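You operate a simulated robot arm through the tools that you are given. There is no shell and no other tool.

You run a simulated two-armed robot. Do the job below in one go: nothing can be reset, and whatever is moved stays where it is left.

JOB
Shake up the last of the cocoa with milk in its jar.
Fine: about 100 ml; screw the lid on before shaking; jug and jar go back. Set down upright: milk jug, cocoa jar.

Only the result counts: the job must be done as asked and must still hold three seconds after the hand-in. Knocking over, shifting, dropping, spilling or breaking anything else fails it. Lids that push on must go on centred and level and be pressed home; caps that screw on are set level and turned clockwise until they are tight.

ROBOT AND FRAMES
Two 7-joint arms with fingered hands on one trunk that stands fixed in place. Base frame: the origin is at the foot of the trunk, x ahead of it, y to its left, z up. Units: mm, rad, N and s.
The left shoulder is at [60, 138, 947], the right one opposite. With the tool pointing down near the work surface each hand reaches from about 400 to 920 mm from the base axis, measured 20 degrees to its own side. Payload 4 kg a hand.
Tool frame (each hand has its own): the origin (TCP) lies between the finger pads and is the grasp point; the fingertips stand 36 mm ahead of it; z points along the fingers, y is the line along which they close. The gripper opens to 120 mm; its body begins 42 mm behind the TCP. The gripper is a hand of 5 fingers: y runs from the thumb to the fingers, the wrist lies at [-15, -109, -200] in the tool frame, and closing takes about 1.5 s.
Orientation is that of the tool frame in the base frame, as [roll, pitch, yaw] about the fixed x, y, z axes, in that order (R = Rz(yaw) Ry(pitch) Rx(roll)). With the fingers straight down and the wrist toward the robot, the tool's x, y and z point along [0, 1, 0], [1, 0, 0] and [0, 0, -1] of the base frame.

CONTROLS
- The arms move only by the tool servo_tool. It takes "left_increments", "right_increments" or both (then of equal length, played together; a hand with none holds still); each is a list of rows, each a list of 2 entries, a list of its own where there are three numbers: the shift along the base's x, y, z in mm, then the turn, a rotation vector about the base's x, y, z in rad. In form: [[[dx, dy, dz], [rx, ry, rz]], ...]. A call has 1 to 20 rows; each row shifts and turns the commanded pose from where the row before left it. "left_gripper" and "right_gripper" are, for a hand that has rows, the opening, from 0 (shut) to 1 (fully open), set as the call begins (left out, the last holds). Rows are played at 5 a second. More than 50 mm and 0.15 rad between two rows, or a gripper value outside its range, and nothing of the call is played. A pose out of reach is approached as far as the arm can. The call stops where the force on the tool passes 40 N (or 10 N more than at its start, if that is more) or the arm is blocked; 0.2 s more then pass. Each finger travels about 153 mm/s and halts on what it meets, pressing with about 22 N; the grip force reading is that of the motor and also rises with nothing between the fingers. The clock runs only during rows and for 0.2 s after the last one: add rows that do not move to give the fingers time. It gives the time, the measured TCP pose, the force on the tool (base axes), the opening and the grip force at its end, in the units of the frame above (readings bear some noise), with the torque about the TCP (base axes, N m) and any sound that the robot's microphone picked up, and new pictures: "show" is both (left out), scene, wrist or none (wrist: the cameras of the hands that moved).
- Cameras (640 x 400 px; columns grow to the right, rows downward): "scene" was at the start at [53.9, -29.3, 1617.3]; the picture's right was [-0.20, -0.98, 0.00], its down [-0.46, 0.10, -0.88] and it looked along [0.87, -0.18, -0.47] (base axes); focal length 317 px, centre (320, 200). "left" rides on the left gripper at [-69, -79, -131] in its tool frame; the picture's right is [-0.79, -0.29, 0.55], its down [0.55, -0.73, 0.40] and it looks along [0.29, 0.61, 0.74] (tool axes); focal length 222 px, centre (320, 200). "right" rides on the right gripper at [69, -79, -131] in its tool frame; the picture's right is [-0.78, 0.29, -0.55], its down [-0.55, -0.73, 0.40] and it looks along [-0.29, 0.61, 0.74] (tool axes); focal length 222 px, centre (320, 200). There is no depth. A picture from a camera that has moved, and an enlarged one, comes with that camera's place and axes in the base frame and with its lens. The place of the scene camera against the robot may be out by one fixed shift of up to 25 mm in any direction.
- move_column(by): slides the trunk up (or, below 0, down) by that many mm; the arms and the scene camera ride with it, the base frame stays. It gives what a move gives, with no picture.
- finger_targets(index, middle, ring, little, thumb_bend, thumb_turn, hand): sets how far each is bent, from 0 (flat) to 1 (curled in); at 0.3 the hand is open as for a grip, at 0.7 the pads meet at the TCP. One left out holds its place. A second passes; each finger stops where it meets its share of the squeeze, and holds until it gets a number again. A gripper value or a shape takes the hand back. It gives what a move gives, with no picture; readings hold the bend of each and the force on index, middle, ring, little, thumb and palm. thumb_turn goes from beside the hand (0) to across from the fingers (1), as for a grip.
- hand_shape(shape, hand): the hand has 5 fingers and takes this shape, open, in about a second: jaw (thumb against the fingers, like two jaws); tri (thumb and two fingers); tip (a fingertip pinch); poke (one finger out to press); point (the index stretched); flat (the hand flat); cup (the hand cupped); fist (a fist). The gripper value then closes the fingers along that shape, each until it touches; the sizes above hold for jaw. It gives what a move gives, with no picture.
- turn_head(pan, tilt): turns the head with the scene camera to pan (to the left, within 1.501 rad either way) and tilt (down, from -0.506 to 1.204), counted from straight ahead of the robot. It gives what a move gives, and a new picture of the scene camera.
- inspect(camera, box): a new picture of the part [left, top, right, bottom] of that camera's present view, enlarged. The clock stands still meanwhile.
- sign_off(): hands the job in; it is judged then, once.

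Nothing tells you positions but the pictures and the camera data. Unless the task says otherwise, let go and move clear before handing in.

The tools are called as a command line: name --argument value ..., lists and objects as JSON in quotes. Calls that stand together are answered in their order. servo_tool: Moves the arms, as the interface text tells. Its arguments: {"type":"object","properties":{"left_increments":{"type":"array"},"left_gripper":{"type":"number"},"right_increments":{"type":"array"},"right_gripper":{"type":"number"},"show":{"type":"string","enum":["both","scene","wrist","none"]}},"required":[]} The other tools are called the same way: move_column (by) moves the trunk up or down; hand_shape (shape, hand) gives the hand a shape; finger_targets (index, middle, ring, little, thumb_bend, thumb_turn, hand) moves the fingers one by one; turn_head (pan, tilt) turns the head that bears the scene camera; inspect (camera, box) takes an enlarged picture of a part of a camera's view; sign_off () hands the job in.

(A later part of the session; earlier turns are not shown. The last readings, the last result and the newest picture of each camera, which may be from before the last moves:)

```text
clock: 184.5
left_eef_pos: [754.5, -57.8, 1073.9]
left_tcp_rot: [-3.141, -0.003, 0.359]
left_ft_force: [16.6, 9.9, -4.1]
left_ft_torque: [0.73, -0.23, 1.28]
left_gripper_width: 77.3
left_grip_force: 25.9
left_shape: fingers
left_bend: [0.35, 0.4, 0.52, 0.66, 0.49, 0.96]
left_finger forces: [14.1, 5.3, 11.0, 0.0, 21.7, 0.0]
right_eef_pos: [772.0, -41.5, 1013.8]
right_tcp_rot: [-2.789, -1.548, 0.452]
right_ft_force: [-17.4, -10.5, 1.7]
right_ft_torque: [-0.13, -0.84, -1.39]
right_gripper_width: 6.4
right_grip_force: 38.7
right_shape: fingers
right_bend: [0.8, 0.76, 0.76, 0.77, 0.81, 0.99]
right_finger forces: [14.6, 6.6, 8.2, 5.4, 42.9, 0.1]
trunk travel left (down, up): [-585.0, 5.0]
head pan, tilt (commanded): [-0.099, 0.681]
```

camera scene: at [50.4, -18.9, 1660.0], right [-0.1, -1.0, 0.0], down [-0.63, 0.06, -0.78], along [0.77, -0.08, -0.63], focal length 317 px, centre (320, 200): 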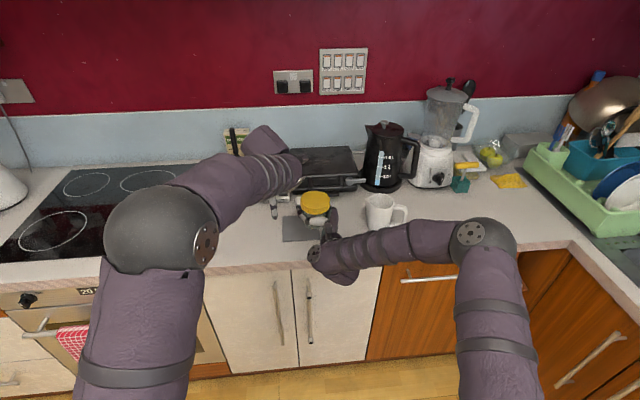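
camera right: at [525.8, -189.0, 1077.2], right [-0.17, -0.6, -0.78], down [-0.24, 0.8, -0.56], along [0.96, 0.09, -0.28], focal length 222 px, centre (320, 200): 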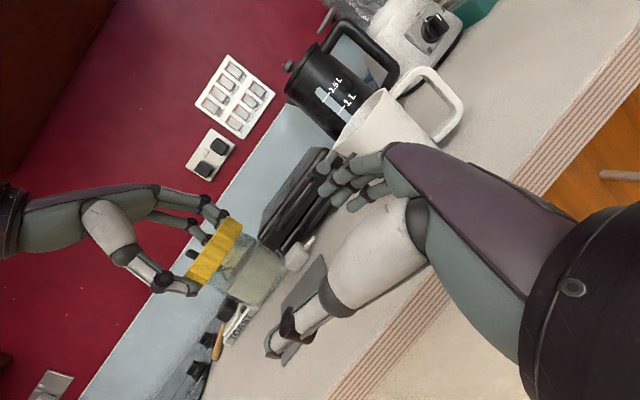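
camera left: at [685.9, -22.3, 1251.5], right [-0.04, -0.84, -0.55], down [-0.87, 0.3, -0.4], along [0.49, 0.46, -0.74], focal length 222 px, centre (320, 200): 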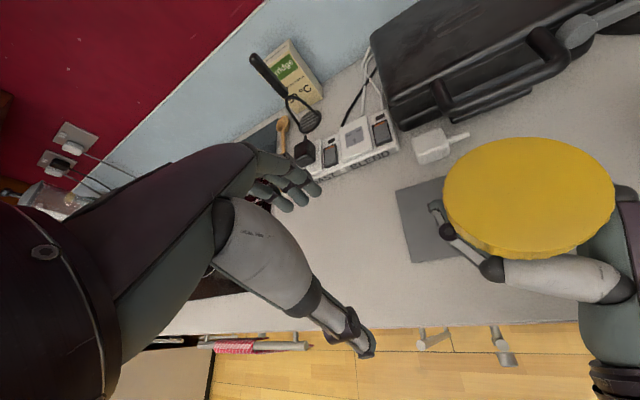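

The torque has jumped to about 1.3 N·m with an equal reaction in the right hand: the lid is tight. I give it one last small nudge to be sure.

servo_tool --left_increments '[[[0.5, 0.3, 0], [0, 0, -0.05]], [[0, 0, 0], [0, 0, 0]]]' --show "none"

inspect --camera "scene" --box '[285, 175, 355, 245]'

inspect --camera "right" --box '[180, 100, 420, 310]'

```text
clock: 185.1
left_eef_pos: [754.4, -57.5, 1073.5]
left_tcp_rot: [-3.14, -0.004, 0.309]
left_ft_force: [22.0, 9.6, -5.2]
left_ft_torque: [0.72, -0.37, 1.63]
left_gripper_width: 77.6
left_grip_force: 28.7
left_shape: fingers
left_bend: [0.35, 0.4, 0.52, 0.66, 0.5, 0.95]
left_finger forces: [15.5, 6.1, 13.3, 0.1, 22.0, 0.0]
right_eef_pos: [771.5, -40.8, 1014.1]
right_tcp_rot: [-2.719, -1.548, 0.382]
right_ft_force: [-22.1, -10.6, 1.7]
right_ft_torque: [-0.13, -0.92, -1.87]
right_gripper_width: 6.4
right_grip_force: 42.3
right_shape: fingers
right_bend: [0.8, 0.76, 0.76, 0.77, 0.82, 0.99]
right_finger forces: [16.9, 6.7, 8.1, 5.0, 48.6, 0.0]
trunk travel left (down, up): [-585.0, 5.0]
head pan, tilt (commanded): [-0.099, 0.681]
```

```text
5.71 times, centred on (320, 210) of scene
camera zoom: at [50.3, -19.1, 1660.0], right [-0.1, -1.0, 0.0], down [-0.63, 0.06, -0.78], along [0.77, -0.08, -0.63], focal length 1814 px, centre (320, 143)
```

zoom: 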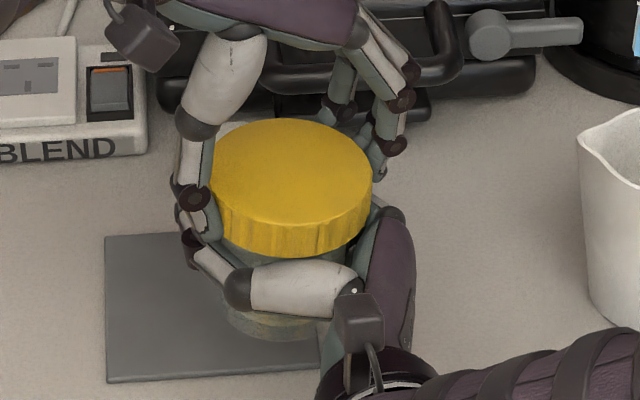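

```text
1.90 times, centred on (300, 205) of right
camera zoom: at [626.7, -79.5, 1087.2], right [-0.19, -0.6, -0.78], down [-0.26, 0.79, -0.55], along [0.95, 0.1, -0.31], focal length 423 px, centre (358, 190)
```

zoom: 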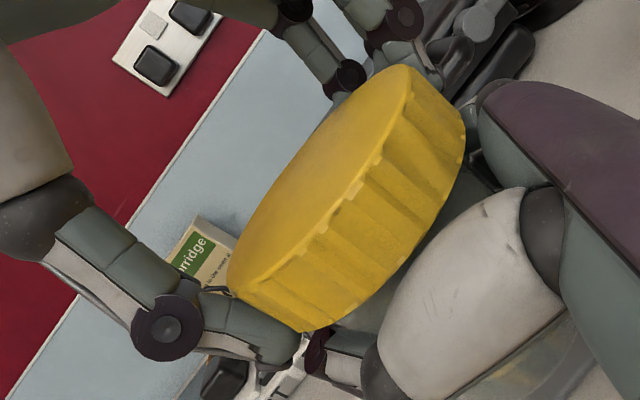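

Tight at about 1.7 N·m. I open the left hand, lift it off, and move it well away to the left before shaking.

servo_tool --left_increments '[[[0, 0, 0], [0, 0, 0.03]], [[0, 0, 0], [0, 0, 0]], [[0, 0, 0], [0, 0, 0]], [[0, 0, 0], [0, 0, 0]], [[0, 0, 0], [0, 0, 0]], [[0, 0, 0], [0, 0, 0]]]' --left_gripper 1.0 --show "none"

servo_tool --left_increments '[[[0, 0, 12], [0, 0, 0]], [[0, 4, 14], [0, 0, 0]], [[0, 12, 14], [0, 0, 0]], [[0, 20, 6], [0, 0, 0]], [[-3, 25, 0], [0, 0, 0]], [[-3, 25, 0], [0, 0, 0]], [[-5, 25, 0], [0, 0, 0.1]], [[-10, 25, 0], [0, 0, 0.12]], [[-15, 25, 0], [0, 0, 0.12]], [[-20, 20, 0], [0, 0, 0.12]], [[-20, 20, 0], [0, 0, 0.12]], [[-20, 10, 0], [0, 0, 0.12]], [[0, 0, 0], [0, 0, 0]]]' --left_gripper 1.0 --show "both"

inspect --camera "scene" --box '[285, 175, 355, 245]'

```text
clock: 186.5
left_eef_pos: [753.3, -58.7, 1075.8]
left_tcp_rot: [-3.141, 0.0, 0.336]
left_ft_force: [0.5, 0.7, -1.1]
left_ft_torque: [0.01, 0.02, -0.01]
left_gripper_width: 119.9
left_grip_force: 0.1
left_shape: jaw
left_bend: [0.3, 0.3, 0.3, 0.3, 0.3, 0.97]
left_finger forces: [0.0, 0.1, 0.0, 0.1, 0.1, 0.1]
right_eef_pos: [772.9, -41.9, 1013.9]
right_tcp_rot: [-2.713, -1.549, 0.376]
right_ft_force: [-0.3, -0.4, -3.7]
right_ft_torque: [0.1, -0.04, 0.01]
right_gripper_width: 6.2
right_grip_force: 38.6
right_shape: fingers
right_bend: [0.8, 0.76, 0.76, 0.77, 0.81, 0.99]
right_finger forces: [17.5, 8.8, 7.9, 9.1, 32.5, 0.1]
trunk travel left (down, up): [-585.0, 5.0]
head pan, tilt (commanded): [-0.099, 0.681]
```

```text
clock: 189.3
left_eef_pos: [658.0, 151.6, 1120.8]
left_tcp_rot: [3.14, 0.001, 1.039]
left_ft_force: [-0.5, 0.0, -0.3]
left_ft_torque: [0.03, 0.01, -0.01]
left_gripper_width: 119.7
left_grip_force: 0.1
left_shape: jaw
left_bend: [0.3, 0.3, 0.3, 0.3, 0.3, 0.97]
left_finger forces: [0.0, 0.0, 0.0, 0.1, 0.0, 0.0]
right_eef_pos: [773.5, -39.9, 1014.5]
right_tcp_rot: [-2.712, -1.549, 0.375]
right_ft_force: [0.0, 0.1, -3.0]
right_ft_torque: [0.09, -0.06, 0.01]
right_gripper_width: 6.2
right_grip_force: 38.2
right_shape: fingers
right_bend: [0.8, 0.76, 0.76, 0.77, 0.81, 0.99]
right_finger forces: [17.5, 8.8, 8.0, 9.1, 32.4, 0.1]
trunk travel left (down, up): [-585.0, 5.0]
head pan, tilt (commanded): [-0.099, 0.681]
camera scene: at [51.0, -18.9, 1660.0], right [-0.1, -1.0, 0.0], down [-0.63, 0.06, -0.78], along [0.77, -0.08, -0.63], focal length 317 px, centre (320, 200)
camera left: at [554.3, 131.9, 1253.0], right [-0.65, -0.53, -0.55], down [-0.36, 0.85, -0.4], along [0.67, -0.06, -0.74], focal length 222 px, centre (320, 200)
```

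scene: 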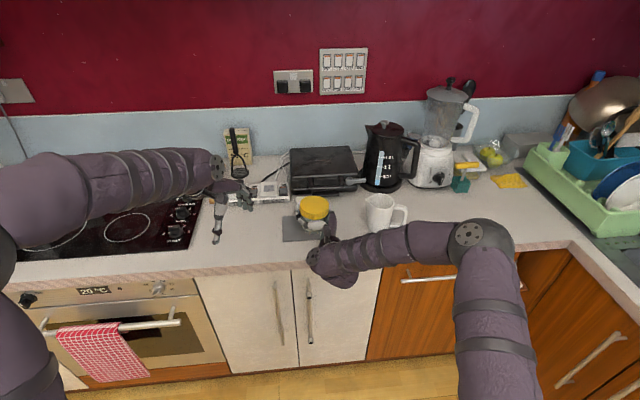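
left: 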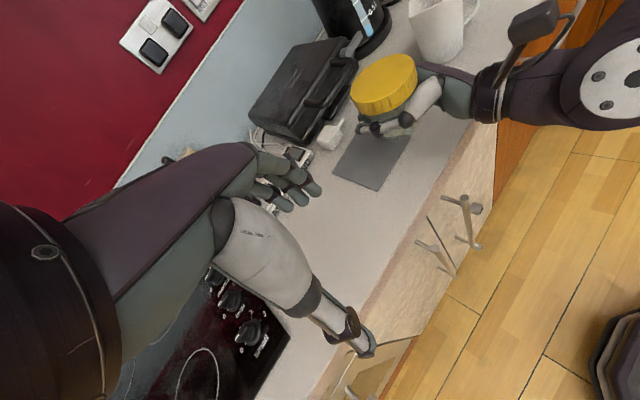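

```text
5.71 times, centred on (320, 210) of scene
camera zoom: at [51.0, -18.9, 1660.0], right [-0.1, -1.0, 0.0], down [-0.63, 0.06, -0.78], along [0.77, -0.08, -0.63], focal length 1814 px, centre (320, 143)
```

zoom: 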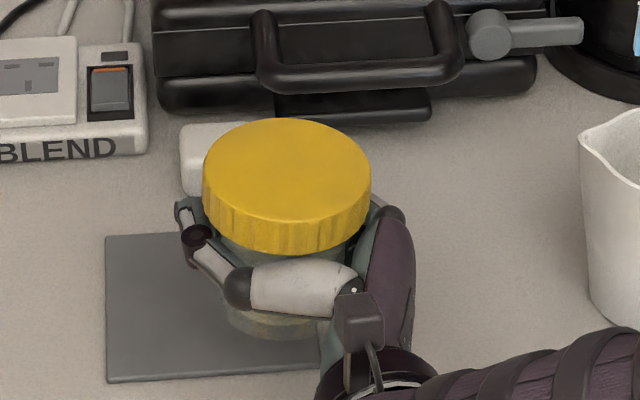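

Left hand is parked clear. I carry the jar up and back over open space, then start shaking it up and down.

servo_tool --right_increments '[[[-8, -4, 15], [0, 0, 0]], [[-10, -5, 25], [0, 0, 0]], [[-12, -6, 30], [0, 0, 0]], [[-12, -6, 30], [0, 0, 0]], [[-8, -4, 20], [0, 0, 0]], [[0, 0, 0], [0, 0, 0]], [[0, 0, 40], [0, 0, 0]], [[0, 0, -40], [0, 0, 0]], [[0, 0, 40], [0, 0, 0]], [[0, 0, -40], [0, 0, 0]], [[0, 0, 45], [0, 0, 0]], [[0, 0, -45], [0, 0, 0]], [[0, 0, 45], [0, 0, 0]], [[0, 0, -45], [0, 0, 0]], [[0, 0, 48], [0, 0, 0]], [[0, 0, -48], [0, 0, 0]], [[0, 0, 48], [0, 0, 0]], [[0, 0, -48], [0, 0, 0]], [[0, 0, 0], [0, 0, 0]]]' --show "both"

```text
clock: 193.3
left_eef_pos: [657.6, 150.4, 1124.1]
left_tcp_rot: [3.141, -0.002, 1.039]
left_ft_force: [-0.4, 0.4, 0.8]
left_ft_torque: [0.0, -0.01, 0.04]
left_gripper_width: 119.8
left_grip_force: 0.2
left_shape: jaw
left_bend: [0.3, 0.3, 0.3, 0.3, 0.3, 0.97]
left_finger forces: [0.0, 0.1, 0.1, 0.0, 0.0, 0.0]
right_eef_pos: [721.3, -65.7, 1134.7]
right_tcp_rot: [-2.814, -1.55, 0.479]
right_ft_force: [-0.8, 0.0, -2.8]
right_ft_torque: [0.07, -0.02, -0.01]
right_gripper_width: 5.9
right_grip_force: 36.0
right_shape: fingers
right_bend: [0.8, 0.76, 0.76, 0.77, 0.82, 0.99]
right_finger forces: [16.6, 8.6, 7.7, 9.3, 30.3, 0.0]
trunk travel left (down, up): [-585.0, 5.0]
head pan, tilt (commanded): [-0.099, 0.681]
camera scene: at [47.7, -18.6, 1660.2], right [-0.1, -1.0, 0.0], down [-0.63, 0.06, -0.78], along [0.77, -0.08, -0.63], focal length 317 px, centre (320, 200)
camera right: at [575.3, -104.3, 1207.1], right [-0.18, -0.6, -0.78], down [-0.26, 0.79, -0.55], along [0.95, 0.1, -0.3], focal length 222 px, centre (320, 200)
```

scene: 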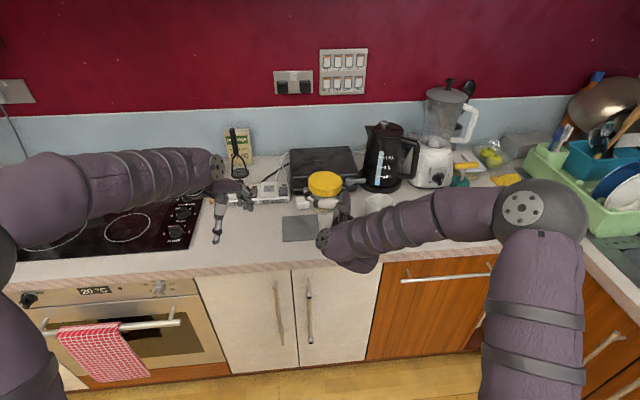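
right: 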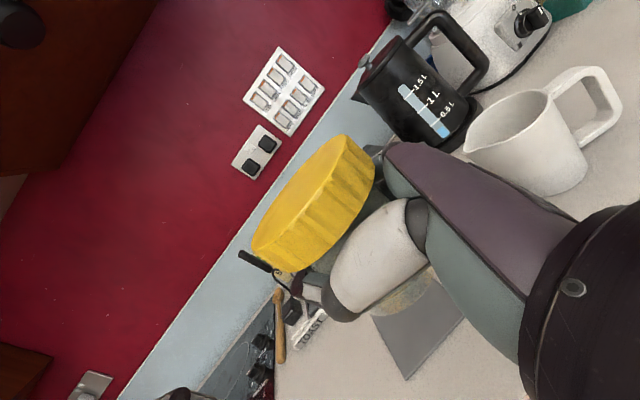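

The grip held through the shake and nothing leaks. I check the contents' colour and then shake on.

inspect --camera "scene" --box '[300, 160, 355, 220]'

inspect --camera "left" --box '[330, 20, 470, 140]'

servo_tool --right_increments '[[[0, 0, 50], [0, 0, 0]], [[0, 0, -50], [0, 0, 0]], [[0, 0, 50], [0, 0, 0]], [[0, 0, -50], [0, 0, 0]], [[0, 0, 50], [0, 0, 0]], [[0, 0, -50], [0, 0, 0]], [[0, 0, 50], [0, 0, 0]], [[0, 0, -50], [0, 0, 0]], [[0, 0, 50], [0, 0, 0]], [[0, 0, -50], [0, 0, 0]], [[0, 0, 50], [0, 0, 0]], [[0, 0, -50], [0, 0, 0]], [[0, 0, 50], [0, 0, 0]], [[0, 0, -50], [0, 0, 0]], [[0, 0, 50], [0, 0, 0]], [[0, 0, -50], [0, 0, 0]], [[0, 0, 50], [0, 0, 0]], [[0, 0, -50], [0, 0, 0]], [[0, 0, 0], [0, 0, 0]]]' --show "none"

inspect --camera "scene" --box '[300, 160, 355, 220]'

inspect --camera "left" --box '[330, 20, 470, 140]'

```text
6.67 times, centred on (328, 190) of scene
camera zoom: at [47.7, -18.6, 1660.2], right [-0.1, -1.0, 0.0], down [-0.63, 0.06, -0.78], along [0.77, -0.08, -0.63], focal length 2116 px, centre (270, 267)
```

zoom: 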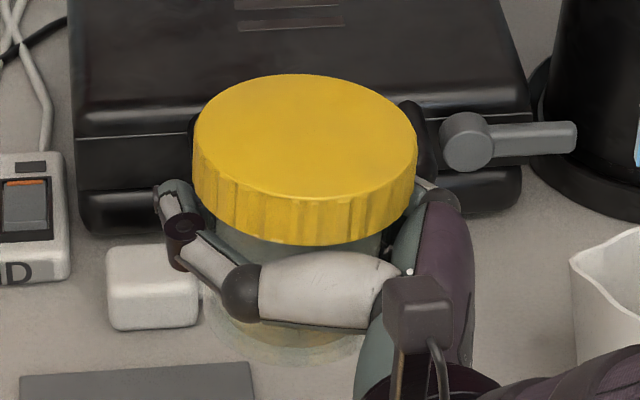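

```text
3.33 times, centred on (400, 80) of left
camera zoom: at [551.9, 131.8, 1254.5], right [-0.65, -0.53, -0.55], down [-0.35, 0.85, -0.4], along [0.67, -0.06, -0.74], focal length 740 px, centre (53, 600)
```

zoom: 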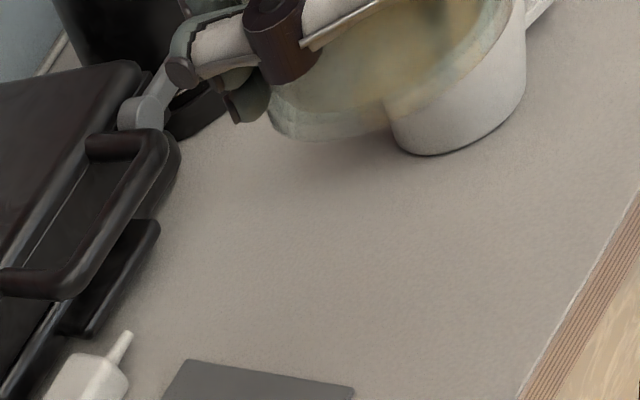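

```text
clock: 197.3
left_eef_pos: [655.6, 150.7, 1123.1]
left_tcp_rot: [3.141, 0.001, 1.038]
left_ft_force: [0.1, -0.1, 0.7]
left_ft_torque: [-0.01, -0.03, -0.03]
left_gripper_width: 119.9
left_grip_force: 0.1
left_shape: jaw
left_bend: [0.3, 0.3, 0.3, 0.3, 0.3, 0.97]
left_finger forces: [0.0, 0.0, 0.0, 0.1, 0.0, 0.0]
right_eef_pos: [720.6, -62.3, 1135.3]
right_tcp_rot: [-2.832, -1.551, 0.496]
right_ft_force: [-0.8, -0.1, -2.7]
right_ft_torque: [0.08, -0.05, -0.02]
right_gripper_width: 5.7
right_grip_force: 35.0
right_shape: fingers
right_bend: [0.8, 0.76, 0.76, 0.77, 0.82, 0.99]
right_finger forces: [15.9, 8.4, 7.5, 9.8, 27.6, 0.1]
trunk travel left (down, up): [-585.0, 5.0]
head pan, tilt (commanded): [-0.099, 0.681]
```

```text
6.67 times, centred on (328, 190) of scene
camera zoom: at [47.7, -18.7, 1660.2], right [-0.1, -1.0, 0.0], down [-0.63, 0.06, -0.78], along [0.77, -0.08, -0.63], focal length 2116 px, centre (270, 267)
```

zoom: 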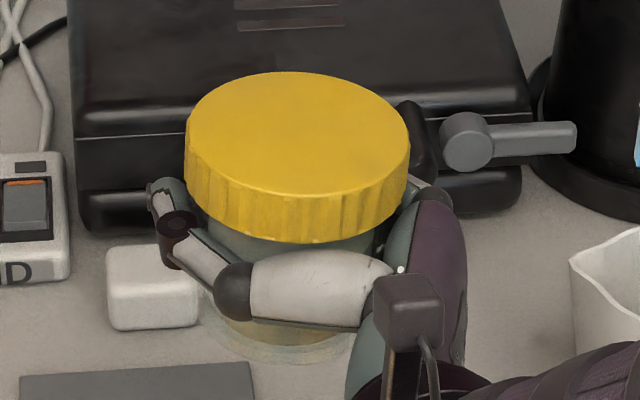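

```text
3.33 times, centred on (400, 80) of left
camera zoom: at [551.9, 131.8, 1254.5], right [-0.65, -0.53, -0.55], down [-0.35, 0.85, -0.4], along [0.67, -0.06, -0.74], focal length 740 px, centre (53, 600)
```

zoom: 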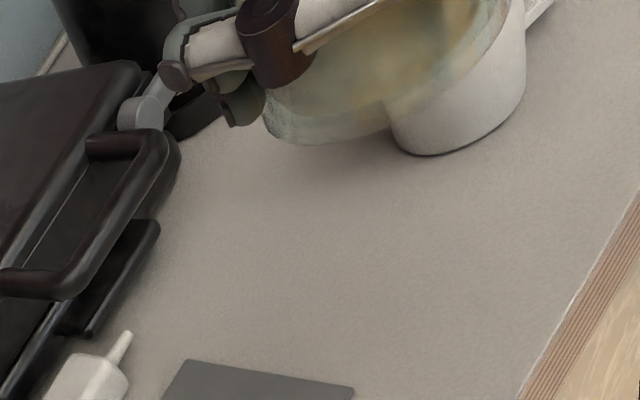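

The mix is lightening evenly and the hold is solid. I shake more, this time tilting the jar over and back as it goes up and down.

servo_tool --right_increments '[[[0, 0, 45], [0.095, 0.095, 0]], [[0, 0, -45], [0.095, 0.095, 0]], [[0, 0, 45], [0.095, 0.095, 0]], [[0, 0, -45], [0.095, 0.095, 0]], [[0, 0, 45], [0.095, 0.095, 0]], [[0, 0, -45], [0.095, 0.095, 0]], [[0, 0, 45], [0, 0, 0]], [[0, 0, -45], [0, 0, 0]], [[0, 0, 45], [0, 0, 0]], [[0, 0, -45], [0, 0, 0]], [[0, 0, 45], [-0.095, -0.095, 0]], [[0, 0, -45], [-0.095, -0.095, 0]], [[0, 0, 45], [-0.095, -0.095, 0]], [[0, 0, -45], [-0.095, -0.095, 0]], [[0, 0, 45], [-0.095, -0.095, 0]], [[0, 0, -45], [-0.095, -0.095, 0]], [[0, 0, 48], [0, 0, 0]], [[0, 0, -48], [0, 0, 0]], [[0, 0, 0], [0, 0, 0]]]' --show "scene"

servo_tool --right_increments '[[[0, 0, 50], [0, 0, 0]], [[0, 0, -50], [0, 0, 0]], [[0, 0, 50], [0, 0, 0]], [[0, 0, -50], [0, 0, 0]], [[0, 0, 50], [0, 0, 0]], [[0, 0, -50], [0, 0, 0]], [[0, 0, 50], [0, 0, 0]], [[0, 0, -50], [0, 0, 0]], [[0, 0, 50], [0, 0, 0]], [[0, 0, -50], [0, 0, 0]], [[0, 0, 50], [0, 0, 0]], [[0, 0, -50], [0, 0, 0]], [[0, 0, 50], [0, 0, 0]], [[0, 0, -50], [0, 0, 0]], [[0, 0, 50], [0, 0, 0]], [[0, 0, -50], [0, 0, 0]], [[0, 0, 50], [0, 0, 0]], [[0, 0, -50], [0, 0, 0]], [[0, 0, 0], [0, 0, 0]]]' --show "none"

inspect --camera "scene" --box '[300, 160, 355, 220]'

inspect --camera "left" --box '[350, 0, 450, 80]'

```text
clock: 201.3
left_eef_pos: [655.6, 151.0, 1122.4]
left_tcp_rot: [3.14, 0.001, 1.039]
left_ft_force: [-0.3, -0.2, 1.1]
left_ft_torque: [-0.02, -0.09, -0.01]
left_gripper_width: 119.7
left_grip_force: 0.1
left_shape: jaw
left_bend: [0.3, 0.3, 0.3, 0.3, 0.3, 0.97]
left_finger forces: [0.0, 0.0, 0.1, 0.1, 0.0, 0.1]
right_eef_pos: [718.4, -64.3, 1135.8]
right_tcp_rot: [-2.846, -1.55, 0.508]
right_ft_force: [-0.4, 0.6, -2.7]
right_ft_torque: [0.04, -0.04, -0.01]
right_gripper_width: 4.6
right_grip_force: 33.1
right_shape: fingers
right_bend: [0.8, 0.76, 0.76, 0.77, 0.82, 0.99]
right_finger forces: [15.5, 8.2, 7.2, 10.3, 25.2, 0.1]
trunk travel left (down, up): [-585.0, 5.0]
head pan, tilt (commanded): [-0.099, 0.681]
camera scene: at [47.7, -18.6, 1660.2], right [-0.1, -1.0, 0.0], down [-0.63, 0.06, -0.78], along [0.77, -0.08, -0.63], focal length 317 px, centre (320, 200)
```

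scene: 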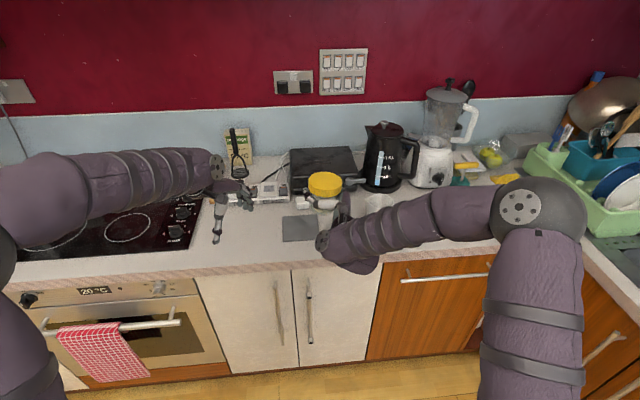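

```text
clock: 205.3
left_eef_pos: [655.9, 151.1, 1124.5]
left_tcp_rot: [3.141, -0.002, 1.04]
left_ft_force: [-0.7, -0.1, 0.4]
left_ft_torque: [-0.02, -0.04, 0.01]
left_gripper_width: 119.7
left_grip_force: 0.0
left_shape: jaw
left_bend: [0.3, 0.3, 0.3, 0.3, 0.3, 0.97]
left_finger forces: [0.0, 0.1, 0.1, 0.1, 0.1, 0.0]
right_eef_pos: [721.0, -65.3, 1136.6]
right_tcp_rot: [-2.699, -1.552, 0.363]
right_ft_force: [0.3, 0.4, -3.3]
right_ft_torque: [0.03, -0.02, -0.09]
right_gripper_width: 3.9
right_grip_force: 32.5
right_shape: fingers
right_bend: [0.8, 0.76, 0.76, 0.77, 0.82, 0.99]
right_finger forces: [15.3, 7.9, 7.3, 10.7, 23.7, 0.0]
trunk travel left (down, up): [-585.0, 5.0]
head pan, tilt (commanded): [-0.099, 0.681]
```

```text
6.67 times, centred on (328, 190) of scene
camera zoom: at [47.5, -18.6, 1660.2], right [-0.1, -1.0, 0.0], down [-0.63, 0.06, -0.78], along [0.77, -0.08, -0.63], focal length 2116 px, centre (270, 267)
```

zoom: 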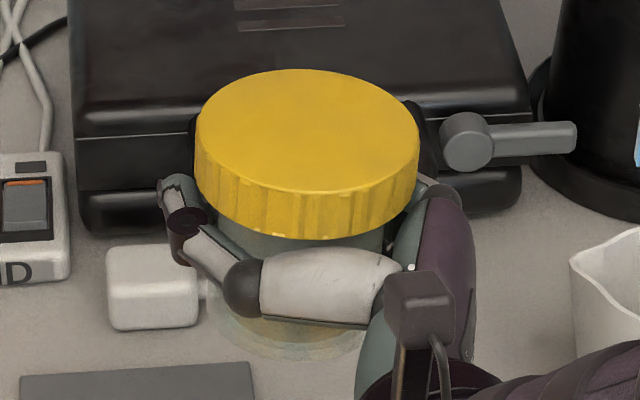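

```text
5.00 times, centred on (400, 40) of left
camera zoom: at [551.7, 131.9, 1254.6], right [-0.65, -0.53, -0.55], down [-0.35, 0.85, -0.4], along [0.67, -0.06, -0.74], focal length 1111 px, centre (-80, 1000)
```

zoom: 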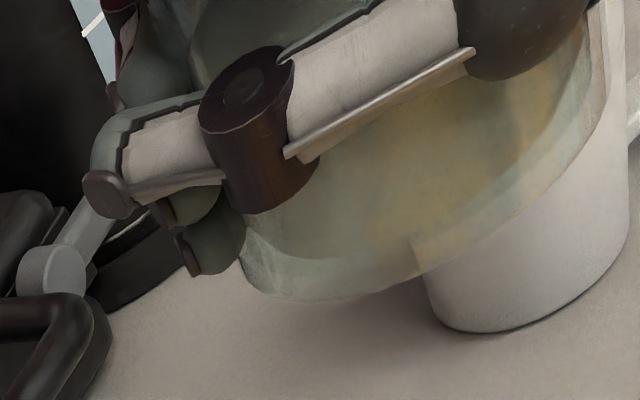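

I firm up the grip and shake harder, along the diagonal as well as vertically.

finger_targets --hand "right" --index 0.85 --middle 0.85 --ring 0.9 --little 0.95 --thumb_bend 0.92

servo_tool --right_increments '[[[-15, -15, 45], [0, 0, 0]], [[15, 15, -45], [0, 0, 0]], [[-15, -15, 45], [0, 0, 0]], [[15, 15, -45], [0, 0, 0]], [[-15, -15, 45], [0, 0, 0]], [[15, 15, -45], [0, 0, 0]], [[-15, -15, 45], [0, 0, 0]], [[15, 15, -45], [0, 0, 0]], [[-15, -15, 45], [0, 0, 0]], [[15, 15, -45], [0, 0, 0]], [[-15, -15, 45], [0, 0, 0]], [[15, 15, -45], [0, 0, 0]], [[-15, -15, 45], [0, 0, 0]], [[15, 15, -45], [0, 0, 0]], [[-15, -15, 45], [0, 0, 0]], [[15, 15, -45], [0, 0, 0]], [[-15, -15, 45], [0, 0, 0]], [[15, 15, -45], [0, 0, 0]], [[0, 0, 0], [0, 0, 0]]]' --show "none"

inspect --camera "left" --box '[350, 0, 450, 80]'

```text
clock: 206.3
left_eef_pos: [657.7, 150.7, 1122.4]
left_tcp_rot: [3.141, 0.001, 1.037]
left_ft_force: [-0.8, 0.0, -0.7]
left_ft_torque: [0.0, 0.01, 0.01]
left_gripper_width: 119.8
left_grip_force: 0.0
left_shape: jaw
left_bend: [0.3, 0.3, 0.3, 0.3, 0.3, 0.97]
left_finger forces: [0.0, 0.1, 0.0, 0.0, 0.1, 0.1]
right_eef_pos: [723.2, -66.5, 1135.0]
right_tcp_rot: [-2.713, -1.55, 0.376]
right_ft_force: [-1.2, 0.0, -3.3]
right_ft_torque: [0.09, -0.06, 0.0]
right_gripper_width: 0.2
right_grip_force: 44.1
right_shape: fingers
right_bend: [0.81, 0.77, 0.77, 0.78, 0.86, 0.98]
right_finger forces: [21.8, 10.6, 9.9, 15.8, 30.5, 0.1]
trunk travel left (down, up): [-585.0, 5.0]
head pan, tilt (commanded): [-0.099, 0.681]
```

```text
clock: 210.3
left_eef_pos: [656.8, 149.3, 1124.3]
left_tcp_rot: [3.139, -0.002, 1.036]
left_ft_force: [0.6, 0.1, -0.5]
left_ft_torque: [-0.01, -0.04, 0.0]
left_gripper_width: 119.8
left_grip_force: 0.2
left_shape: jaw
left_bend: [0.3, 0.3, 0.3, 0.3, 0.3, 0.97]
left_finger forces: [0.0, 0.1, 0.1, 0.0, 0.0, 0.0]
right_eef_pos: [717.8, -70.0, 1137.5]
right_tcp_rot: [-2.737, -1.553, 0.401]
right_ft_force: [-0.5, -0.3, -2.7]
right_ft_torque: [0.04, -0.05, -0.04]
right_gripper_width: 0.0
right_grip_force: 42.1
right_shape: fingers
right_bend: [0.81, 0.78, 0.78, 0.79, 0.86, 0.98]
right_finger forces: [21.4, 10.2, 9.4, 17.0, 27.3, 0.1]
trunk travel left (down, up): [-585.0, 5.0]
head pan, tilt (commanded): [-0.099, 0.681]
```

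```text
5.00 times, centred on (400, 40) of left
camera zoom: at [551.1, 130.9, 1255.0], right [-0.65, -0.53, -0.55], down [-0.35, 0.85, -0.4], along [0.67, -0.06, -0.74], focal length 1111 px, centre (-80, 1000)
```

zoom: 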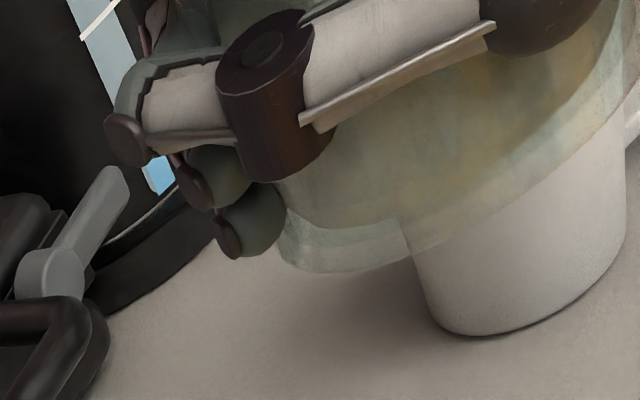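

servo_tool --right_increments '[[[0, 0, 50], [0, 0, 0]], [[0, 0, -50], [0, 0, 0]], [[0, 0, 50], [0, 0, 0]], [[0, 0, -50], [0, 0, 0]], [[0, 0, 50], [0, 0, 0]], [[0, 0, -50], [0, 0, 0]], [[0, 0, 50], [0, 0, 0]], [[0, 0, -50], [0, 0, 0]], [[0, 0, 50], [0, 0, 0]], [[0, 0, -50], [0, 0, 0]], [[0, 0, 50], [0, 0, 0]], [[0, 0, -50], [0, 0, 0]], [[0, 0, 50], [0, 0, 0]], [[0, 0, -50], [0, 0, 0]], [[0, 0, 50], [0, 0, 0]], [[0, 0, -50], [0, 0, 0]], [[0, 0, 50], [0, 0, 0]], [[0, 0, -50], [0, 0, 0]], [[0, 0, 0], [0, 0, 0]]]' --show "none"

servo_tool --right_increments '[[[0, 0, 45], [-0.095, -0.095, 0]], [[0, 0, -45], [-0.095, -0.095, 0]], [[0, 0, 45], [-0.095, -0.095, 0]], [[0, 0, -45], [-0.095, -0.095, 0]], [[0, 0, 45], [-0.095, -0.095, 0]], [[0, 0, -45], [-0.095, -0.095, 0]], [[0, 0, 45], [0, 0, 0]], [[0, 0, -45], [0, 0, 0]], [[0, 0, 45], [0, 0, 0]], [[0, 0, -45], [0, 0, 0]], [[0, 0, 45], [0.095, 0.095, 0]], [[0, 0, -45], [0.095, 0.095, 0]], [[0, 0, 45], [0.095, 0.095, 0]], [[0, 0, -45], [0.095, 0.095, 0]], [[0, 0, 45], [0.095, 0.095, 0]], [[0, 0, -45], [0.095, 0.095, 0]], [[0, 0, 48], [0, 0, 0]], [[0, 0, -48], [0, 0, 0]], [[0, 0, 0], [0, 0, 0]]]' --show "both"

inspect --camera "scene" --box '[295, 155, 360, 225]'

```text
clock: 214.3
left_eef_pos: [655.8, 150.3, 1125.4]
left_tcp_rot: [3.139, 0.0, 1.04]
left_ft_force: [-0.9, 0.5, -0.3]
left_ft_torque: [-0.01, -0.02, 0.04]
left_gripper_width: 119.8
left_grip_force: 0.1
left_shape: jaw
left_bend: [0.3, 0.3, 0.3, 0.3, 0.3, 0.97]
left_finger forces: [0.1, 0.2, 0.1, 0.1, 0.0, 0.0]
right_eef_pos: [720.1, -66.9, 1139.2]
right_tcp_rot: [-2.739, -1.552, 0.402]
right_ft_force: [-0.4, 0.1, -3.2]
right_ft_torque: [0.02, -0.06, -0.03]
right_gripper_width: 0.0
right_grip_force: 39.8
right_shape: fingers
right_bend: [0.82, 0.78, 0.78, 0.79, 0.87, 0.98]
right_finger forces: [20.7, 9.5, 9.0, 17.3, 24.0, 0.0]
trunk travel left (down, up): [-585.0, 5.0]
head pan, tilt (commanded): [-0.099, 0.681]
```

```text
clock: 218.3
left_eef_pos: [655.6, 150.6, 1122.8]
left_tcp_rot: [3.139, 0.001, 1.038]
left_ft_force: [-0.6, -0.9, 0.6]
left_ft_torque: [-0.05, -0.01, 0.01]
left_gripper_width: 119.6
left_grip_force: 0.1
left_shape: jaw
left_bend: [0.3, 0.3, 0.3, 0.3, 0.3, 0.97]
left_finger forces: [0.0, 0.1, 0.0, 0.1, 0.1, 0.0]
right_eef_pos: [720.9, -65.7, 1136.8]
right_tcp_rot: [-2.786, -1.55, 0.449]
right_ft_force: [-0.5, -0.4, -2.2]
right_ft_torque: [0.05, -0.06, -0.02]
right_gripper_width: 0.0
right_grip_force: 37.5
right_shape: fingers
right_bend: [0.82, 0.78, 0.78, 0.79, 0.87, 0.98]
right_finger forces: [19.5, 9.0, 8.3, 17.0, 21.9, 0.0]
trunk travel left (down, up): [-585.0, 5.0]
head pan, tilt (commanded): [-0.099, 0.681]
camera scene: at [47.8, -18.7, 1660.2], right [-0.1, -1.0, 0.0], down [-0.63, 0.06, -0.78], along [0.77, -0.08, -0.63], focal length 317 px, centre (320, 200)
camera right: at [575.5, -103.2, 1209.8], right [-0.18, -0.6, -0.78], down [-0.26, 0.79, -0.55], along [0.95, 0.1, -0.3], focal length 222 px, centre (320, 200)
```

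scene: 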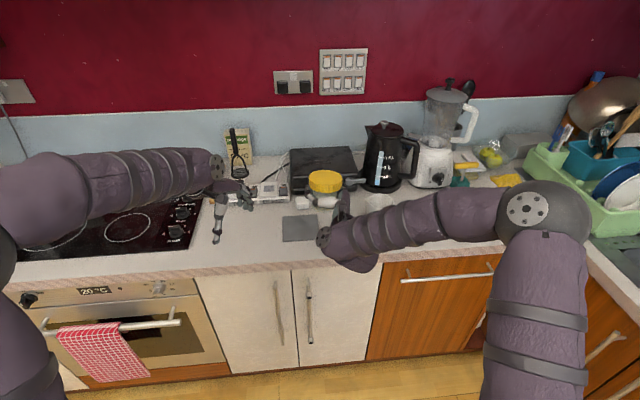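
right: 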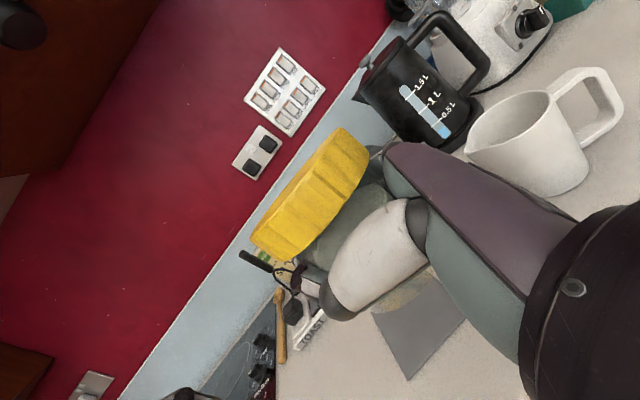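

```text
5.71 times, centred on (328, 190) of scene
camera zoom: at [47.8, -18.7, 1660.2], right [-0.1, -1.0, 0.0], down [-0.63, 0.06, -0.78], along [0.77, -0.08, -0.63], focal length 1814 px, centre (277, 257)
```

zoom: 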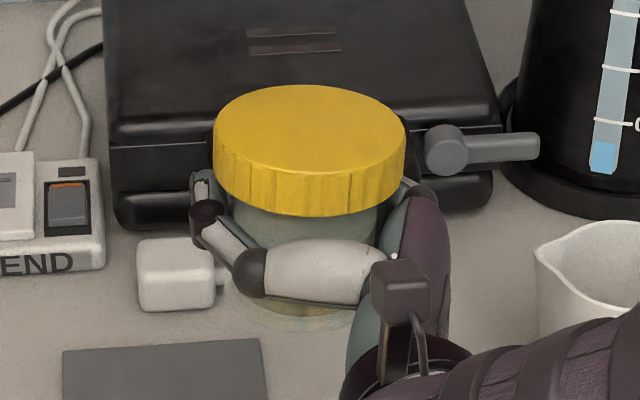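

Well shaken, and the lid stays tight with no leak. The right hand can't set the jar on the mat itself, as its palm would hit the counter. So I bring it back to the earlier handover spot for the left hand to take it by the lid.

servo_tool --right_increments '[[[8.7, 4.2, -18], [0, 0, 0]], [[8.7, 4.2, -18], [0, 0, 0]], [[8.7, 4.2, -18], [0, 0, 0]], [[8.7, 4.2, -18], [0, 0, 0]], [[8.7, 4.2, -18], [0, 0, 0]], [[8.7, 4.2, -17], [0, 0, 0]], [[0, 0, 0], [0, 0, 0]]]' --left_increments '[[[15, -8, 4], [0, 0, 0.11]], [[15, -14, 4], [0, 0, 0.11]], [[15, -18, 3], [0, 0, 0.11]], [[15, -18, 0], [0, 0, 0.11]], [[15, -18, 0], [0, 0, 0.11]], [[10, -18, 0], [0, 0, 0.11]], [[0, 0, 0], [0, 0, 0]]]' --show "both"

inspect --camera "left" --box '[360, 100, 640, 320]'

inspect --camera "scene" --box '[285, 165, 365, 245]'

```text
clock: 219.9
left_eef_pos: [740.7, 57.4, 1131.6]
left_tcp_rot: [-3.141, -0.001, 1.697]
left_ft_force: [-0.4, -0.8, 0.3]
left_ft_torque: [-0.03, -0.02, -0.03]
left_gripper_width: 119.7
left_grip_force: 0.2
left_shape: jaw
left_bend: [0.3, 0.3, 0.3, 0.3, 0.3, 0.97]
left_finger forces: [0.0, 0.0, 0.0, 0.0, 0.0, 0.1]
right_eef_pos: [776.4, -38.8, 1029.8]
right_tcp_rot: [-2.696, -1.55, 0.358]
right_ft_force: [-1.3, -0.2, -2.7]
right_ft_torque: [0.05, -0.04, -0.02]
right_gripper_width: 0.1
right_grip_force: 37.6
right_shape: fingers
right_bend: [0.82, 0.78, 0.78, 0.79, 0.87, 0.98]
right_finger forces: [19.6, 9.1, 8.3, 16.9, 21.6, 0.1]
trunk travel left (down, up): [-585.0, 5.0]
head pan, tilt (commanded): [-0.099, 0.681]
camera scene: at [49.9, -18.7, 1660.1], right [-0.1, -1.0, 0.0], down [-0.63, 0.06, -0.78], along [0.77, -0.08, -0.63], focal length 317 px, centre (320, 200)
camera right: at [631.3, -77.0, 1102.3], right [-0.19, -0.6, -0.78], down [-0.26, 0.79, -0.55], along [0.95, 0.1, -0.31], focal length 222 px, centre (320, 200)
camera left: at [671.3, -22.1, 1262.5], right [-0.19, -0.82, -0.55], down [-0.8, 0.45, -0.4], along [0.57, 0.36, -0.74], focal length 222 px, centre (320, 200)
```

scene: 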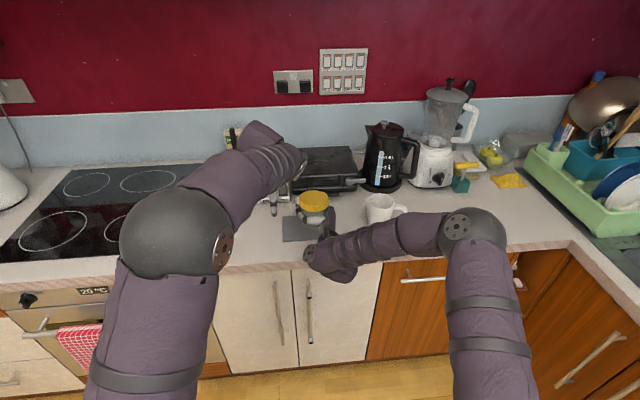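
right: 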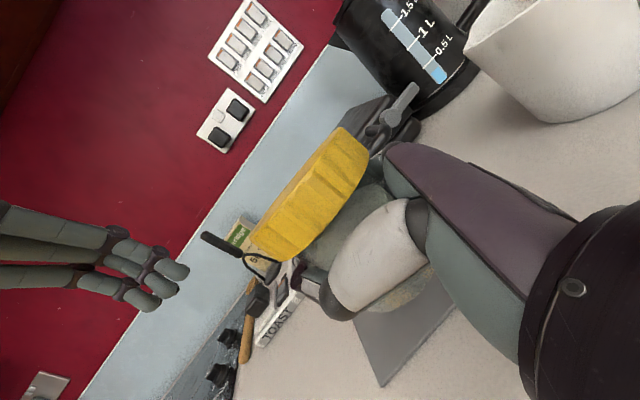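
left: 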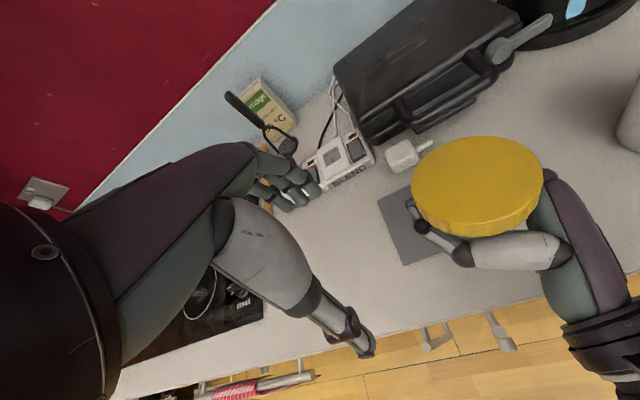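

```text
1.82 times, centred on (500, 210) of left
camera zoom: at [671.3, -22.1, 1262.5], right [-0.19, -0.82, -0.55], down [-0.8, 0.45, -0.4], along [0.57, 0.36, -0.74], focal length 404 px, centre (-7, 182)
```

zoom: 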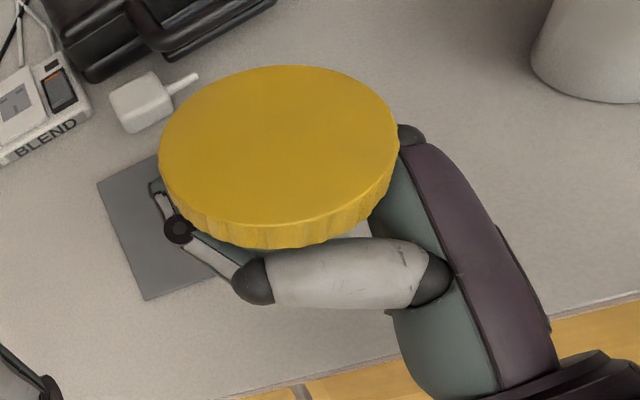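

```text
5.00 times, centred on (325, 205) of scene
camera zoom: at [49.9, -18.7, 1660.1], right [-0.1, -1.0, 0.0], down [-0.63, 0.06, -0.78], along [0.77, -0.08, -0.63], focal length 1587 px, centre (295, 175)
```

zoom: 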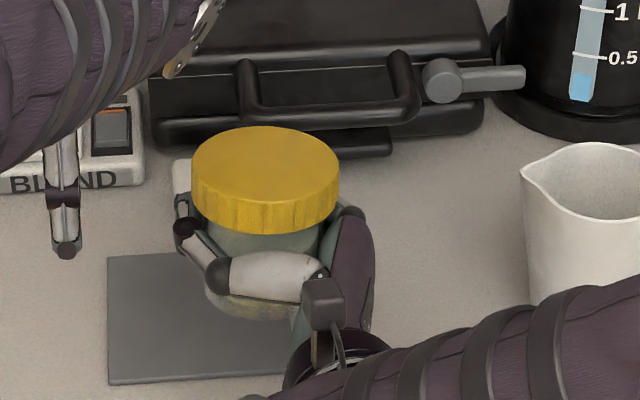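

The jar has slid up a little in the right hand but is held securely. I bring the left hand over the lid and refine the alignment.

servo_tool --left_increments '[[[3, -24, 4], [0, 0, 0]], [[3, -24, 4], [0, 0, 0]], [[3, -24, 2], [0, 0, 0]], [[2, -24, 0], [0, 0, 0]], [[2, -23, 0], [0, 0, 0]], [[0, 0, 0], [0, 0, 0]]]' --left_gripper 1.0 --show "none"

inspect --camera "left" --box '[240, 140, 500, 360]'

```text
clock: 221.3
left_eef_pos: [755.7, -61.7, 1142.8]
left_tcp_rot: [3.14, -0.002, 1.697]
left_ft_force: [0.5, 0.6, -0.4]
left_ft_torque: [-0.03, 0.0, 0.01]
left_gripper_width: 119.8
left_grip_force: 0.1
left_shape: jaw
left_bend: [0.3, 0.3, 0.3, 0.3, 0.3, 0.97]
left_finger forces: [0.0, 0.1, 0.1, 0.1, 0.0, 0.1]
right_eef_pos: [777.1, -38.0, 1029.7]
right_tcp_rot: [-2.749, -1.55, 0.412]
right_ft_force: [0.3, 0.2, -3.5]
right_ft_torque: [0.06, -0.09, -0.02]
right_gripper_width: 0.0
right_grip_force: 37.4
right_shape: fingers
right_bend: [0.82, 0.78, 0.78, 0.79, 0.87, 0.98]
right_finger forces: [19.5, 9.0, 8.2, 16.7, 21.8, 0.0]
trunk travel left (down, up): [-585.0, 5.0]
head pan, tilt (commanded): [-0.099, 0.681]
```

```text
1.82 times, centred on (370, 250) of left
camera zoom: at [685.8, -139.8, 1273.1], right [-0.19, -0.82, -0.55], down [-0.8, 0.45, -0.4], along [0.57, 0.36, -0.74], focal length 404 px, centre (229, 109)
```

zoom: 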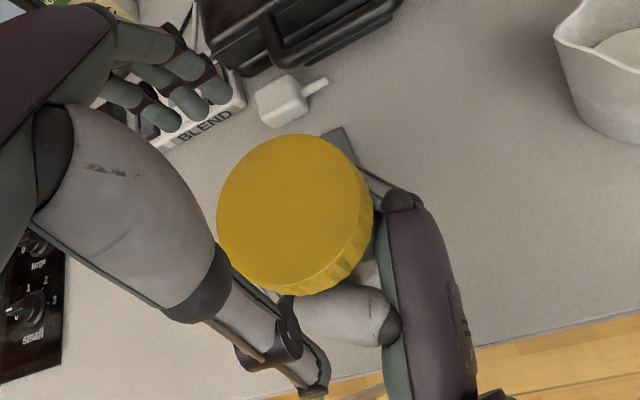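

Aligned as before. I lower 48 mm and grip the lid.

servo_tool --left_increments '[[[2, 1, -12], [0, 0, 0]], [[0, 0, -14], [0, 0, 0]], [[0, 0, -12], [0, 0, 0]], [[0, 0, -7], [0, 0, 0]], [[0, 0, -3], [0, 0, 0]], [[0, 0, 0], [0, 0, 0]]]' --left_gripper 1.0 --show "none"

servo_tool --left_increments '[[[0, 0, 0], [0, 0, 0]], [[0, 0, 0], [0, 0, 0]], [[0, 0, 0], [0, 0, 0]], [[0, 0, 0], [0, 0, 0]], [[0, 0, 0], [0, 0, 0]], [[0, 0, 0], [0, 0, 0]]]' --left_gripper 0.0 --show "none"

finger_targets --hand "left" --ring 0.7

inspect --camera "left" --box '[220, 140, 440, 360]'

inspect --camera "right" --box '[180, 60, 420, 310]'

```text
clock: 222.7
left_eef_pos: [756.1, -59.0, 1095.1]
left_tcp_rot: [3.141, 0.0, 1.699]
left_ft_force: [-0.6, 0.8, 0.3]
left_ft_torque: [0.02, 0.0, -0.02]
left_gripper_width: 119.8
left_grip_force: 0.0
left_shape: jaw
left_bend: [0.3, 0.3, 0.3, 0.3, 0.3, 0.97]
left_finger forces: [0.1, 0.1, 0.0, 0.1, 0.1, 0.1]
right_eef_pos: [776.7, -38.3, 1030.4]
right_tcp_rot: [-2.747, -1.551, 0.409]
right_ft_force: [0.0, 0.5, -2.9]
right_ft_torque: [0.06, -0.08, 0.01]
right_gripper_width: 0.0
right_grip_force: 38.0
right_shape: fingers
right_bend: [0.82, 0.78, 0.78, 0.79, 0.87, 0.98]
right_finger forces: [19.5, 9.0, 8.2, 16.7, 21.7, 0.0]
trunk travel left (down, up): [-585.0, 5.0]
head pan, tilt (commanded): [-0.099, 0.681]
```

```text
clock: 224.1
left_eef_pos: [757.1, -59.6, 1094.4]
left_tcp_rot: [-3.141, 0.0, 1.698]
left_ft_force: [-3.9, -0.6, 0.7]
left_ft_torque: [-0.03, 0.23, -0.04]
left_gripper_width: 79.1
left_grip_force: 21.6
left_shape: jaw
left_bend: [0.33, 0.38, 0.4, 0.63, 0.49, 1.0]
left_finger forces: [10.4, 5.4, 0.0, 0.0, 19.1, 0.0]
right_eef_pos: [776.9, -38.5, 1030.0]
right_tcp_rot: [-2.747, -1.55, 0.411]
right_ft_force: [4.2, 0.2, -3.5]
right_ft_torque: [0.08, 0.0, 0.08]
right_gripper_width: 0.0
right_grip_force: 38.6
right_shape: fingers
right_bend: [0.82, 0.78, 0.78, 0.79, 0.87, 0.98]
right_finger forces: [20.4, 9.9, 8.7, 16.1, 21.4, 0.0]
trunk travel left (down, up): [-585.0, 5.0]
head pan, tilt (commanded): [-0.099, 0.681]
```

```text
clock: 225.1
left_eef_pos: [757.3, -60.0, 1093.3]
left_tcp_rot: [-3.141, 0.0, 1.7]
left_ft_force: [1.4, 2.1, -0.7]
left_ft_torque: [0.11, -0.05, -0.02]
left_gripper_width: 79.0
left_grip_force: 21.7
left_shape: fingers
left_bend: [0.34, 0.38, 0.5, 0.64, 0.49, 0.99]
left_finger forces: [10.0, 6.0, 6.5, 0.1, 20.6, 0.0]
right_eef_pos: [777.8, -38.6, 1029.4]
right_tcp_rot: [-2.626, -1.549, 0.29]
right_ft_force: [-0.8, -2.7, -2.5]
right_ft_torque: [0.07, -0.1, 0.03]
right_gripper_width: 0.0
right_grip_force: 37.5
right_shape: fingers
right_bend: [0.82, 0.78, 0.78, 0.79, 0.87, 0.98]
right_finger forces: [19.4, 9.1, 8.2, 15.4, 22.3, 0.1]
trunk travel left (down, up): [-585.0, 5.0]
head pan, tilt (commanded): [-0.099, 0.681]
```

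```text
1.82 times, centred on (330, 250) of left
camera zoom: at [687.4, -138.2, 1224.9], right [-0.19, -0.82, -0.55], down [-0.8, 0.45, -0.4], along [0.57, 0.36, -0.74], focal length 404 px, centre (302, 109)
```

zoom: 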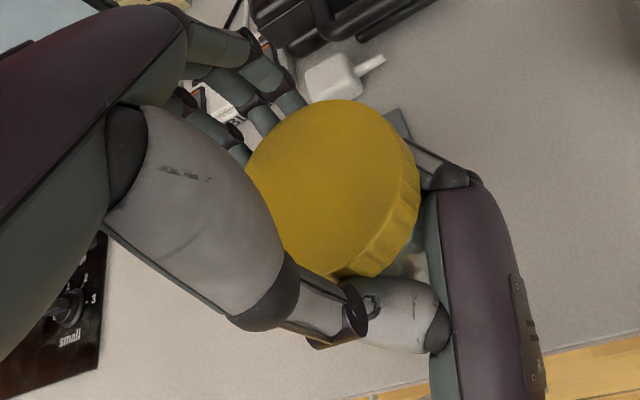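

```text
1.60 times, centred on (300, 185) of right
camera zoom: at [631.5, -77.7, 1102.2], right [-0.19, -0.6, -0.78], down [-0.26, 0.79, -0.55], along [0.95, 0.1, -0.31], focal length 355 px, centre (352, 224)
```

zoom: 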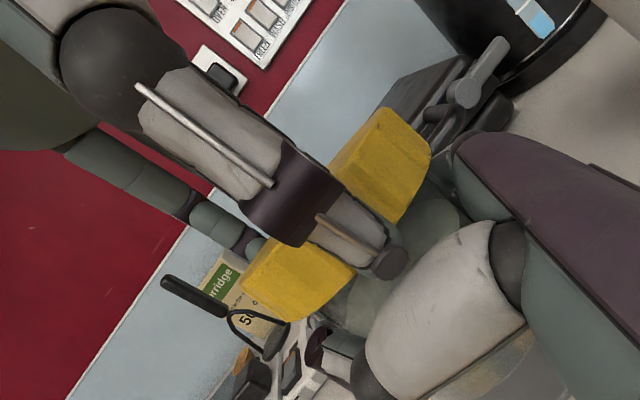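

The left hand has the lid. I open the right hand so the jar hangs from the left, then draw the right hand straight back.

servo_tool --right_increments '[[[0, 0, 0], [0, 0, 0]], [[0, 0, 0], [0, 0, 0]], [[0, 0, 0], [0, 0, 0]], [[0, 0, 0], [0, 0, 0]], [[0, 0, 0], [0, 0, 0]], [[0, 0, 0], [0, 0, 0]]]' --right_gripper 1.0 --show "none"

inspect --camera "scene" --box '[285, 165, 365, 245]'

inspect --camera "right" --box '[180, 60, 420, 310]'

```text
clock: 226.5
left_eef_pos: [758.8, -59.3, 1094.7]
left_tcp_rot: [3.141, 0.0, 1.697]
left_ft_force: [2.4, -0.4, -1.5]
left_ft_torque: [-0.03, -0.12, 0.07]
left_gripper_width: 79.0
left_grip_force: 20.8
left_shape: fingers
left_bend: [0.33, 0.38, 0.5, 0.64, 0.49, 0.99]
left_finger forces: [10.8, 5.7, 5.3, 0.0, 19.4, 0.0]
right_eef_pos: [777.4, -39.1, 1028.5]
right_tcp_rot: [-2.672, -1.549, 0.335]
right_ft_force: [-2.1, -0.1, -0.3]
right_ft_torque: [0.0, -0.07, -0.11]
right_gripper_width: 119.7
right_grip_force: 0.1
right_shape: jaw
right_bend: [0.3, 0.3, 0.3, 0.3, 0.3, 0.97]
right_finger forces: [0.0, 0.1, 0.1, 0.0, 2.1, 0.0]
trunk travel left (down, up): [-585.0, 5.0]
head pan, tilt (commanded): [-0.099, 0.681]
```

```text
5.00 times, centred on (325, 205) of scene
camera zoom: at [50.4, -19.2, 1660.0], right [-0.1, -1.0, 0.0], down [-0.63, 0.06, -0.78], along [0.77, -0.08, -0.63], focal length 1587 px, centre (295, 175)
```

zoom: 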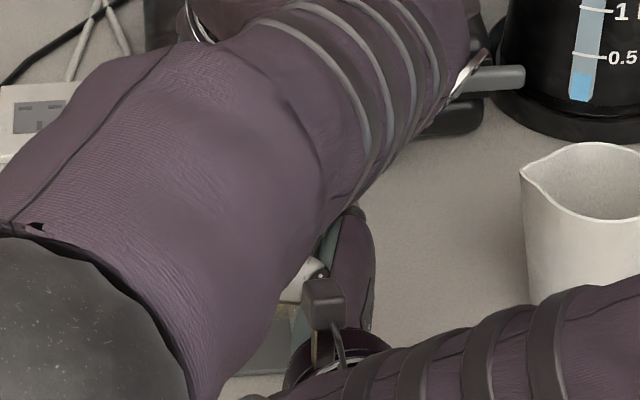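

```text
1.60 times, centred on (300, 185) of right
camera zoom: at [631.5, -77.5, 1102.2], right [-0.19, -0.6, -0.78], down [-0.26, 0.79, -0.55], along [0.95, 0.1, -0.31], focal length 355 px, centre (352, 224)
```

zoom: 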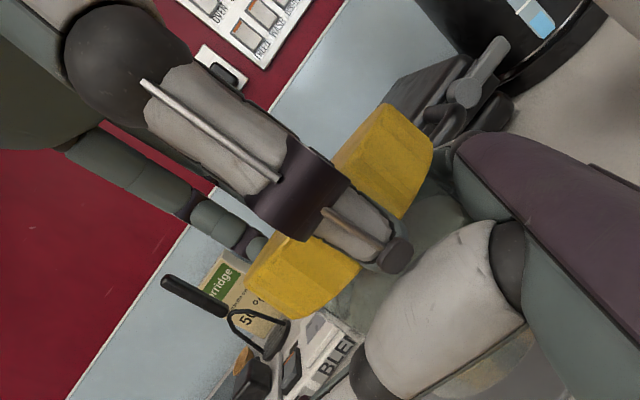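

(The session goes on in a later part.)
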